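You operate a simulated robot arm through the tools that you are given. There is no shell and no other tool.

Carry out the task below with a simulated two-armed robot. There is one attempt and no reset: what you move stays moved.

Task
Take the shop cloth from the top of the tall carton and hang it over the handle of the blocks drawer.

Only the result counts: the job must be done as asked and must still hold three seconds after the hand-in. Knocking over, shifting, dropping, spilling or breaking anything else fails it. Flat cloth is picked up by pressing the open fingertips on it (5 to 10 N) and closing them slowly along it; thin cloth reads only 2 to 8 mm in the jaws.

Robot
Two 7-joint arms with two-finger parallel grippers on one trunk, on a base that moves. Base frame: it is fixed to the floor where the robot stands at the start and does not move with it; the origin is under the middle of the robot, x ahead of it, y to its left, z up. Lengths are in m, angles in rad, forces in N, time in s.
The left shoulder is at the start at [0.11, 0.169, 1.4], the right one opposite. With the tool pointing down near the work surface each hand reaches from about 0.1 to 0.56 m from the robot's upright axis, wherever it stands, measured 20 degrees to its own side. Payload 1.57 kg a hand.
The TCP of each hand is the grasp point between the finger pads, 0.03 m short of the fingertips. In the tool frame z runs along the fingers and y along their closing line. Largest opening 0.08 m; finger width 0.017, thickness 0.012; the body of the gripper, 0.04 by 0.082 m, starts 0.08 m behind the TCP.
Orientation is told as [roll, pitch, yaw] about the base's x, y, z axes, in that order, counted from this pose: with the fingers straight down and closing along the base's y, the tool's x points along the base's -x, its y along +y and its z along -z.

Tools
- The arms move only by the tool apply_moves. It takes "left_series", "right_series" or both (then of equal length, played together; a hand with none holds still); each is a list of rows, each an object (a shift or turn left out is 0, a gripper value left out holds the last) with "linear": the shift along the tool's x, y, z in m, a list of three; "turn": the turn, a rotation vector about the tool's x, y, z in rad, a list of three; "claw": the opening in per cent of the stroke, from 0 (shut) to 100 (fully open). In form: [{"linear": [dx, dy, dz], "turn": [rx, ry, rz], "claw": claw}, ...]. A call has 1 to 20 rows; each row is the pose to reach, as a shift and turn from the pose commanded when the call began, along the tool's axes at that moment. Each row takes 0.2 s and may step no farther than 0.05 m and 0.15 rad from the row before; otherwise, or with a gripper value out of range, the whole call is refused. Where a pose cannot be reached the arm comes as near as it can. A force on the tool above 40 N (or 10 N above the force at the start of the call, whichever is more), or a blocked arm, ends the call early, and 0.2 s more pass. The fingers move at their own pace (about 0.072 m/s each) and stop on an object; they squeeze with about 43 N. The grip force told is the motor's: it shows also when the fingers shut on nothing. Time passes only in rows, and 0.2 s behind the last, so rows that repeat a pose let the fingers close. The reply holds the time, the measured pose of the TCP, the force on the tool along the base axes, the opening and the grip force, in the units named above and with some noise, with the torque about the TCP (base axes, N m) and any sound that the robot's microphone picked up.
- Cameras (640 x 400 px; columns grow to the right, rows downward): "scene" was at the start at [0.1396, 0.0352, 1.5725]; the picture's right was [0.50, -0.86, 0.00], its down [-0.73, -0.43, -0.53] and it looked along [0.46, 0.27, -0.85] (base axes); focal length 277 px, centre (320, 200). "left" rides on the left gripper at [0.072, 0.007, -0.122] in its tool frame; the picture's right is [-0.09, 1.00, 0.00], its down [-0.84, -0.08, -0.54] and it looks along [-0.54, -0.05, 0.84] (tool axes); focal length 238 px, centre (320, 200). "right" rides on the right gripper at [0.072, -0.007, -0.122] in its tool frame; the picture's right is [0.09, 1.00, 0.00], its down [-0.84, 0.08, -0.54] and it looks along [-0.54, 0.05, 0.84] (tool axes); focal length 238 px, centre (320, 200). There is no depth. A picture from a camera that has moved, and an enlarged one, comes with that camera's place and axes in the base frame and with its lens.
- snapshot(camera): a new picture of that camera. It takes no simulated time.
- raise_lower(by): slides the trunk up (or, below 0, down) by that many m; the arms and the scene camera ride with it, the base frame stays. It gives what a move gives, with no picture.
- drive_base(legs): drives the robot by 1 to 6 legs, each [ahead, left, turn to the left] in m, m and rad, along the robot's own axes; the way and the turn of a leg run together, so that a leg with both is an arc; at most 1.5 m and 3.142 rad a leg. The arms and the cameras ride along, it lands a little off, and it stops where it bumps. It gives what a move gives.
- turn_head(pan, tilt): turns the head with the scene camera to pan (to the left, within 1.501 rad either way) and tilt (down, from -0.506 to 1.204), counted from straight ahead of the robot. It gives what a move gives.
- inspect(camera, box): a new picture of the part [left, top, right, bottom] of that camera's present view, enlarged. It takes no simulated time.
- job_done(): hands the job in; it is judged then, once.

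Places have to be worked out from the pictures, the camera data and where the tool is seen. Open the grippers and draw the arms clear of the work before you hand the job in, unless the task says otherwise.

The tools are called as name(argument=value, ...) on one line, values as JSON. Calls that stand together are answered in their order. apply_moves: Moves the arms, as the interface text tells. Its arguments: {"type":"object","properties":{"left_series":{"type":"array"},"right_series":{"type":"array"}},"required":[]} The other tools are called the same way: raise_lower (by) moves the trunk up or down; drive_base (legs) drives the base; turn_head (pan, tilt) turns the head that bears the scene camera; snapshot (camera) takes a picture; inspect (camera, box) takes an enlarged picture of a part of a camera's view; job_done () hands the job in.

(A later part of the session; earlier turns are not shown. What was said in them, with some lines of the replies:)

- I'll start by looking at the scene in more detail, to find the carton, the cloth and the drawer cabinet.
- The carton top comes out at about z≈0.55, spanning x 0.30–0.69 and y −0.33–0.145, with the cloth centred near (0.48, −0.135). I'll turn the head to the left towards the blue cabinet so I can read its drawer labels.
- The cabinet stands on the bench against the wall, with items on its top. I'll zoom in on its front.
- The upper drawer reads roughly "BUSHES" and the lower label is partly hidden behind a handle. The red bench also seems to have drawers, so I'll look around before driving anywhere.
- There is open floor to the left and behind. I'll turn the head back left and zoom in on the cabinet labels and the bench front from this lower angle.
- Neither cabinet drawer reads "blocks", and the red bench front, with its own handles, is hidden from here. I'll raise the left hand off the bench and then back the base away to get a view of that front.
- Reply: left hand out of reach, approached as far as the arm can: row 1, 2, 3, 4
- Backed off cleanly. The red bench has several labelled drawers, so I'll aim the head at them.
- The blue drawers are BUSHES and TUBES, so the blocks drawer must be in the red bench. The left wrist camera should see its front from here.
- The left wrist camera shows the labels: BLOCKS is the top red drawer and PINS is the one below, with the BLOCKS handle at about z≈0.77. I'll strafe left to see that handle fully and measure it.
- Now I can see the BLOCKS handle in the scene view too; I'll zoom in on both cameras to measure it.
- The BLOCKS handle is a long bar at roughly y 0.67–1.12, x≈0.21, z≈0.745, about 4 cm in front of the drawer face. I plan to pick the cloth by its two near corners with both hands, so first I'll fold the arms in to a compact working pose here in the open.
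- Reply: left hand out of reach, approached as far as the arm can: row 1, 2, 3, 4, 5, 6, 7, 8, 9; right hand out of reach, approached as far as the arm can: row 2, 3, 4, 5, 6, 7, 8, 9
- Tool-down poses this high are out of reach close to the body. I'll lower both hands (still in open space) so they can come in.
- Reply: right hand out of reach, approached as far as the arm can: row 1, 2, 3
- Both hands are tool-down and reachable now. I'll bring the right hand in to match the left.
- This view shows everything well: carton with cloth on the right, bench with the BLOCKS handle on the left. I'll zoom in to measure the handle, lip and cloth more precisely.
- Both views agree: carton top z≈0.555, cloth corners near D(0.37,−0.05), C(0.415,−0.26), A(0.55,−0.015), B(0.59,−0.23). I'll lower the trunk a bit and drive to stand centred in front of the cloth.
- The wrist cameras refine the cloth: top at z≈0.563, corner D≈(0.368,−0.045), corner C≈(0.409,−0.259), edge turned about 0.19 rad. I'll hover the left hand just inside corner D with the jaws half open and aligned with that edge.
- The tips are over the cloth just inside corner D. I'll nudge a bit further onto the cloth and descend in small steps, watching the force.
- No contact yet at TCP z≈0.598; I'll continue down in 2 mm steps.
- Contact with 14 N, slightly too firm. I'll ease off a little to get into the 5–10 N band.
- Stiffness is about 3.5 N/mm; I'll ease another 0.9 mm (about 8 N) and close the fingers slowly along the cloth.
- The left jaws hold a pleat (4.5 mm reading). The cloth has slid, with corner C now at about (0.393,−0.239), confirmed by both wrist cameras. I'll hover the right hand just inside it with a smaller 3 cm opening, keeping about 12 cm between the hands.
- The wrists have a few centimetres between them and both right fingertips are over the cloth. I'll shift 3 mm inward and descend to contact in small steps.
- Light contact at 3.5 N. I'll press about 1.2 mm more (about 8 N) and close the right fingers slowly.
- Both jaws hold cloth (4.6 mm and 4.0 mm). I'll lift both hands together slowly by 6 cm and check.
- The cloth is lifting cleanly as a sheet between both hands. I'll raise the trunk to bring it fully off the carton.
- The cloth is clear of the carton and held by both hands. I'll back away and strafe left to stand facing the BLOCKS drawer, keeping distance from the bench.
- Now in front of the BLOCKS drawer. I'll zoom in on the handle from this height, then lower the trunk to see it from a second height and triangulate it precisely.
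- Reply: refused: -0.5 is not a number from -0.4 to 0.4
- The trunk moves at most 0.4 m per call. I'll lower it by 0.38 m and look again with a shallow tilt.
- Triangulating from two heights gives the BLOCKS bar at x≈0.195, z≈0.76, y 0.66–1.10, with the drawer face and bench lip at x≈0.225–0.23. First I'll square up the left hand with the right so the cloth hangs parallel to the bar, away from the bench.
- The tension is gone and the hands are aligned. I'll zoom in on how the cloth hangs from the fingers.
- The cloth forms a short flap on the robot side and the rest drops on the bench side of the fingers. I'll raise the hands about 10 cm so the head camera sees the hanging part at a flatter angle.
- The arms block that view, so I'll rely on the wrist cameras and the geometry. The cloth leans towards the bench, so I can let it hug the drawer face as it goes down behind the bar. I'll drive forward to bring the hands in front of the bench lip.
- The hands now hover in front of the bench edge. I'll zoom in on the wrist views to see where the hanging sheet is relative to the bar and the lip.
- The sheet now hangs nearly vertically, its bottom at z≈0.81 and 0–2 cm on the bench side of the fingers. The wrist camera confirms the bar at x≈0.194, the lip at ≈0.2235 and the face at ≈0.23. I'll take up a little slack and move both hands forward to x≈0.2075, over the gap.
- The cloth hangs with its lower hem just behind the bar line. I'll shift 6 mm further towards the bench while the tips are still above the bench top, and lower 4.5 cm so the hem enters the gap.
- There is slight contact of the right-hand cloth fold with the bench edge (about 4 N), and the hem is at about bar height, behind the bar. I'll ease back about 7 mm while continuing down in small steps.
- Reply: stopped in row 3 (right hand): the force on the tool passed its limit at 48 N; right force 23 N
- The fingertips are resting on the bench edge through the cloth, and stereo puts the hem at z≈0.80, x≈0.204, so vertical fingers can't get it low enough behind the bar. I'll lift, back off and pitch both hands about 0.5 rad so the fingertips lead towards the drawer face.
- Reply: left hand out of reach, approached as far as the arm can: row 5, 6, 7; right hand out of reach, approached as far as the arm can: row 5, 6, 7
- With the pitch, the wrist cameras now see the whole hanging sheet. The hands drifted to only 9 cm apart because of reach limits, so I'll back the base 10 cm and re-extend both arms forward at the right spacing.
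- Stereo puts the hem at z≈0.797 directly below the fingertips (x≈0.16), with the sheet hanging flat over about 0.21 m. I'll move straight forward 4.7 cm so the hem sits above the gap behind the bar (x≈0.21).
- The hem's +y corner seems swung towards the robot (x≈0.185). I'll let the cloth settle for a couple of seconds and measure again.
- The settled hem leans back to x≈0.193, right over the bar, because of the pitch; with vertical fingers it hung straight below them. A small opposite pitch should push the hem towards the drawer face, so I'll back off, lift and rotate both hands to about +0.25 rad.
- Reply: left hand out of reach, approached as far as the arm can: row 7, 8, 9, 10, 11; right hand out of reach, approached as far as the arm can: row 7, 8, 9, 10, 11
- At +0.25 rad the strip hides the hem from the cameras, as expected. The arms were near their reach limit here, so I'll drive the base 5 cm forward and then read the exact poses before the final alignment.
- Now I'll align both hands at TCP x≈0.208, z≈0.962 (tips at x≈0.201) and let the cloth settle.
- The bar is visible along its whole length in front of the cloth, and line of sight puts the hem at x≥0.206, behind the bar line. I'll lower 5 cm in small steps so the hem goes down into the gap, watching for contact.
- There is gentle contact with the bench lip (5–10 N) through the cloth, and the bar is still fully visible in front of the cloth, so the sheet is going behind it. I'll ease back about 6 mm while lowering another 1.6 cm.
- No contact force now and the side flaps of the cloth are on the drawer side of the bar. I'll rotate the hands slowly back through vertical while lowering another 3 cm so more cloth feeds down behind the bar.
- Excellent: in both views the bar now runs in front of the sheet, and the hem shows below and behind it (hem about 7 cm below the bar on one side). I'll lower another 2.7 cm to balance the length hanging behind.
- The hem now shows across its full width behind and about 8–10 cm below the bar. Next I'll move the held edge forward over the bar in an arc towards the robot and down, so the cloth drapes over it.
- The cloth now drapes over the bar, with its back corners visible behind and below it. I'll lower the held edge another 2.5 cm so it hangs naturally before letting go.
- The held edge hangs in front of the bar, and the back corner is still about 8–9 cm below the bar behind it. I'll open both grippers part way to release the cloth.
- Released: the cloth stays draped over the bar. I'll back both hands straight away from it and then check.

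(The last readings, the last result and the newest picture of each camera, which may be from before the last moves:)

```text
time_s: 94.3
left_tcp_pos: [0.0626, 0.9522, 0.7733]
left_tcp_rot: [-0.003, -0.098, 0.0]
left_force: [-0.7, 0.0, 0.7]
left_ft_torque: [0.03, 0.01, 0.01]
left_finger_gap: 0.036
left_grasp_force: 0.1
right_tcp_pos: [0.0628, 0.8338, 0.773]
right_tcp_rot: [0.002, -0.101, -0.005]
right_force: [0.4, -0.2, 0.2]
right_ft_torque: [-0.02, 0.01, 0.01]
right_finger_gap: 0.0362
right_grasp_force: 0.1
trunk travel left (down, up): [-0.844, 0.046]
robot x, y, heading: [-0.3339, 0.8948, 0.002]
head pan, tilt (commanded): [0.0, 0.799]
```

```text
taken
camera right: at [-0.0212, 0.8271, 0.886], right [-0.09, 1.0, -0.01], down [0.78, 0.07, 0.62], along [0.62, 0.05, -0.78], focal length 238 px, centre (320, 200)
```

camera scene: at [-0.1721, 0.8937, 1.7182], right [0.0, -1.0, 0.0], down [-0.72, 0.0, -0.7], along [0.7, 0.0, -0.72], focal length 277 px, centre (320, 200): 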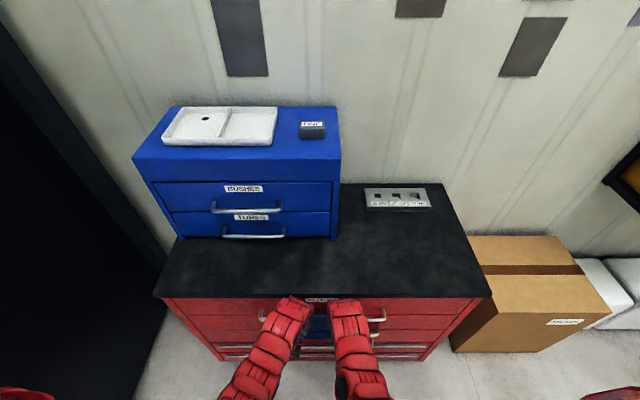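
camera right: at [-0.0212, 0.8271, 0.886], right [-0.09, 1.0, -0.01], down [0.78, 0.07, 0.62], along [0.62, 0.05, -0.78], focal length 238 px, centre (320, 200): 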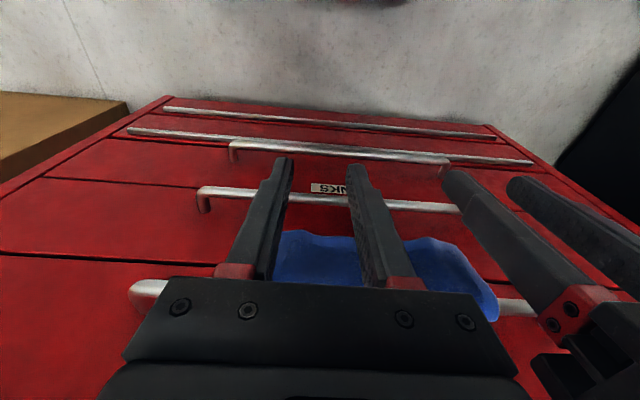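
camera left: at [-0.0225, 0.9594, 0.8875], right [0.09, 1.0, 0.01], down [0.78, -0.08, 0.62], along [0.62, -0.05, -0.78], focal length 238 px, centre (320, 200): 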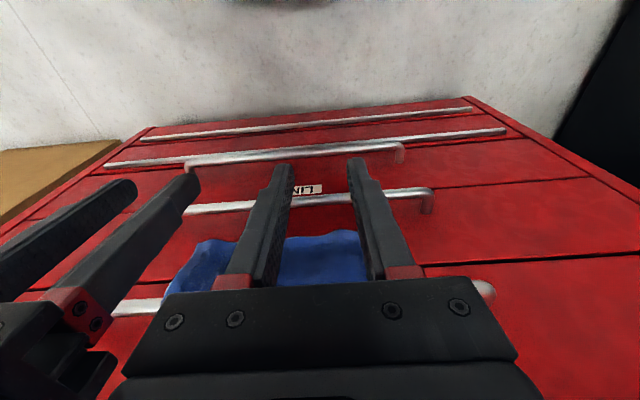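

Both hands are clear of the cloth and it stays on the bar. I'll back the base away and look at the result with the head camera.

drive_base(legs=[[-0.35, 0, 0]])

turn_head(pan=0.0, tilt=0.75)

snapshot(camera="scene")

inspect(camera="scene", box=[240, 210, 400, 310])

```text
time_s: 96.6
left_tcp_pos: [-0.2897, 0.9518, 0.7732]
left_tcp_rot: [-0.003, -0.1, 0.002]
left_force: [-0.9, 0.0, 0.1]
left_ft_torque: [0.03, 0.01, 0.02]
left_finger_gap: 0.0359
left_grasp_force: 0.0
right_tcp_pos: [-0.2872, 0.8354, 0.7737]
right_tcp_rot: [0.001, -0.104, -0.003]
right_force: [-0.1, -0.3, -0.4]
right_ft_torque: [0.01, -0.02, 0.02]
right_finger_gap: 0.036
right_grasp_force: 0.1
trunk travel left (down, up): [-0.844, 0.046]
robot x, y, heading: [-0.6871, 0.8933, 0.005]
head pan, tilt (commanded): [0.0, 0.799]
```

```text
time_s: 97.2
left_tcp_pos: [-0.2912, 0.9527, 0.7743]
left_tcp_rot: [-0.003, -0.1, 0.002]
left_force: [0.1, 1.1, -0.1]
left_ft_torque: [-0.01, -0.02, -0.01]
left_finger_gap: 0.0357
left_grasp_force: 0.1
right_tcp_pos: [-0.2891, 0.8347, 0.7737]
right_tcp_rot: [0.001, -0.102, -0.003]
right_force: [0.5, 0.5, -0.4]
right_ft_torque: [0.01, -0.03, -0.01]
right_finger_gap: 0.036
right_grasp_force: 0.1
trunk travel left (down, up): [-0.844, 0.046]
robot x, y, heading: [-0.6859, 0.8952, -0.003]
head pan, tilt (commanded): [0.0, 0.75]
```

```text
taken
camera scene: at [-0.5226, 0.8937, 1.7223], right [0.0, -1.0, 0.0], down [-0.68, 0.0, -0.73], along [0.73, 0.0, -0.68], focal length 277 px, centre (320, 200)
```

scene: 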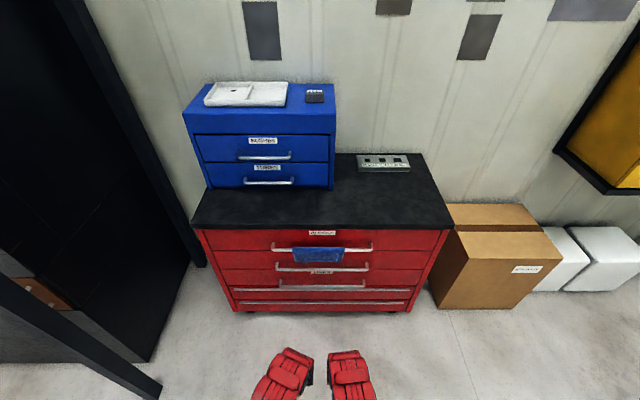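

```text
4.00 times, centred on (320, 260) of scene
camera zoom: at [-0.5226, 0.8937, 1.7223], right [0.0, -1.0, 0.0], down [-0.68, 0.0, -0.73], along [0.73, 0.0, -0.68], focal length 1108 px, centre (320, -40)
```

zoom: 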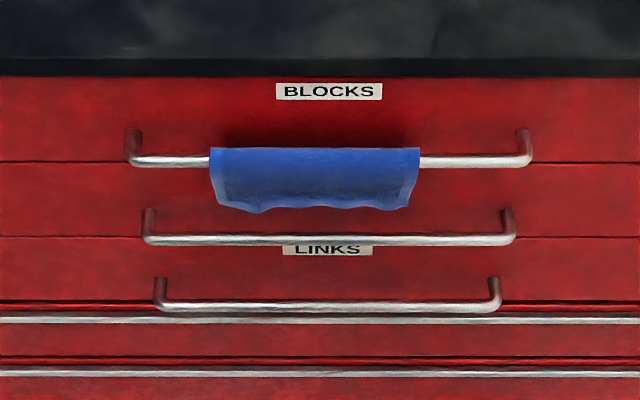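

The cloth hangs neatly over the BLOCKS handle, nothing else appears moved, and the hands are well clear. I'll open the grippers fully, let a few seconds pass, and confirm it stays put.

apply_moves(left_series=[{"claw": 70}, {"claw": 100}, {"claw": 100}, {"claw": 100}, {"claw": 100}, {"claw": 100}, {"claw": 100}, {"claw": 100}, {"claw": 100}, {"claw": 100}, {"claw": 100}, {"claw": 100}, {"claw": 100}, {"claw": 100}, {"claw": 100}, {"claw": 100}], right_series=[{"claw": 70}, {"claw": 100}, {"claw": 100}, {"claw": 100}, {"claw": 100}, {"claw": 100}, {"claw": 100}, {"claw": 100}, {"claw": 100}, {"claw": 100}, {"claw": 100}, {"claw": 100}, {"claw": 100}, {"claw": 100}, {"claw": 100}, {"claw": 100}])

inspect(camera="scene", box=[240, 210, 400, 310])

snapshot(camera="scene")

```text
time_s: 100.6
left_tcp_pos: [-0.2901, 0.9517, 0.7727]
left_tcp_rot: [-0.004, -0.101, 0.002]
left_force: [0.4, -0.2, -0.7]
left_ft_torque: [0.02, 0.01, 0.0]
left_finger_gap: 0.0799
left_grasp_force: 0.0
right_tcp_pos: [-0.2894, 0.8352, 0.7729]
right_tcp_rot: [0.002, -0.103, -0.004]
right_force: [0.3, 0.4, -0.6]
right_ft_torque: [0.0, -0.01, -0.03]
right_finger_gap: 0.0798
right_grasp_force: 0.0
trunk travel left (down, up): [-0.844, 0.046]
robot x, y, heading: [-0.6857, 0.8896, -0.0]
head pan, tilt (commanded): [0.0, 0.75]
```

```text
4.00 times, centred on (320, 260) of scene
camera zoom: at [-0.5218, 0.8937, 1.7222], right [0.0, -1.0, 0.0], down [-0.68, 0.0, -0.73], along [0.73, 0.0, -0.68], focal length 1108 px, centre (320, -40)
```

zoom: 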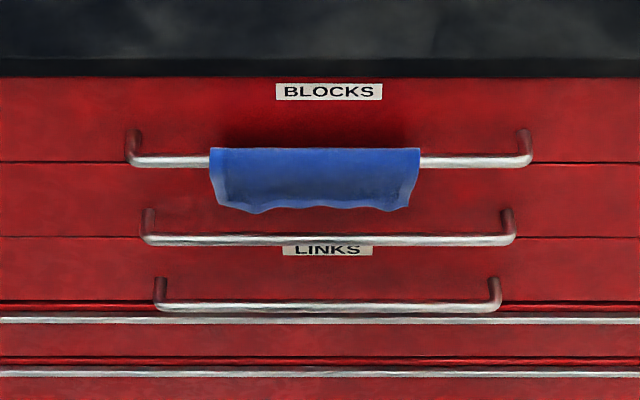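

```text
taken
camera scene: at [-0.5218, 0.8937, 1.7222], right [0.0, -1.0, 0.0], down [-0.68, 0.0, -0.73], along [0.73, 0.0, -0.68], focal length 277 px, centre (320, 200)
```

scene: 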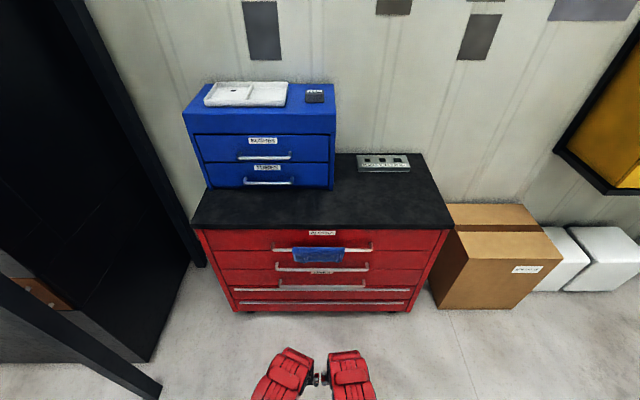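

The cloth has not moved over more than three seconds. It hangs over the BLOCKS handle with a part on each side of the bar. The grippers are open, the arms are clear, and everything else stands where it was. I'm handing in the job.

job_done()

```text
The job is handed in.
```

The shop cloth is off the tall carton and hanging over the handle of the BLOCKS drawer, the top drawer of the red bench. It falls on both sides of the bar.

I watched it for over three seconds before the hand-in and it did not move. The grippers are open and the arms are clear of the bench. In the last picture nothing else looks moved.

Two light contacts happened on the way: the fingertips pressed on the bench edge through the cloth while I was feeding it behind the bar. The first peaked at 48 N and stopped the move; the second was about 10 N. I saw no mark or movement from either.
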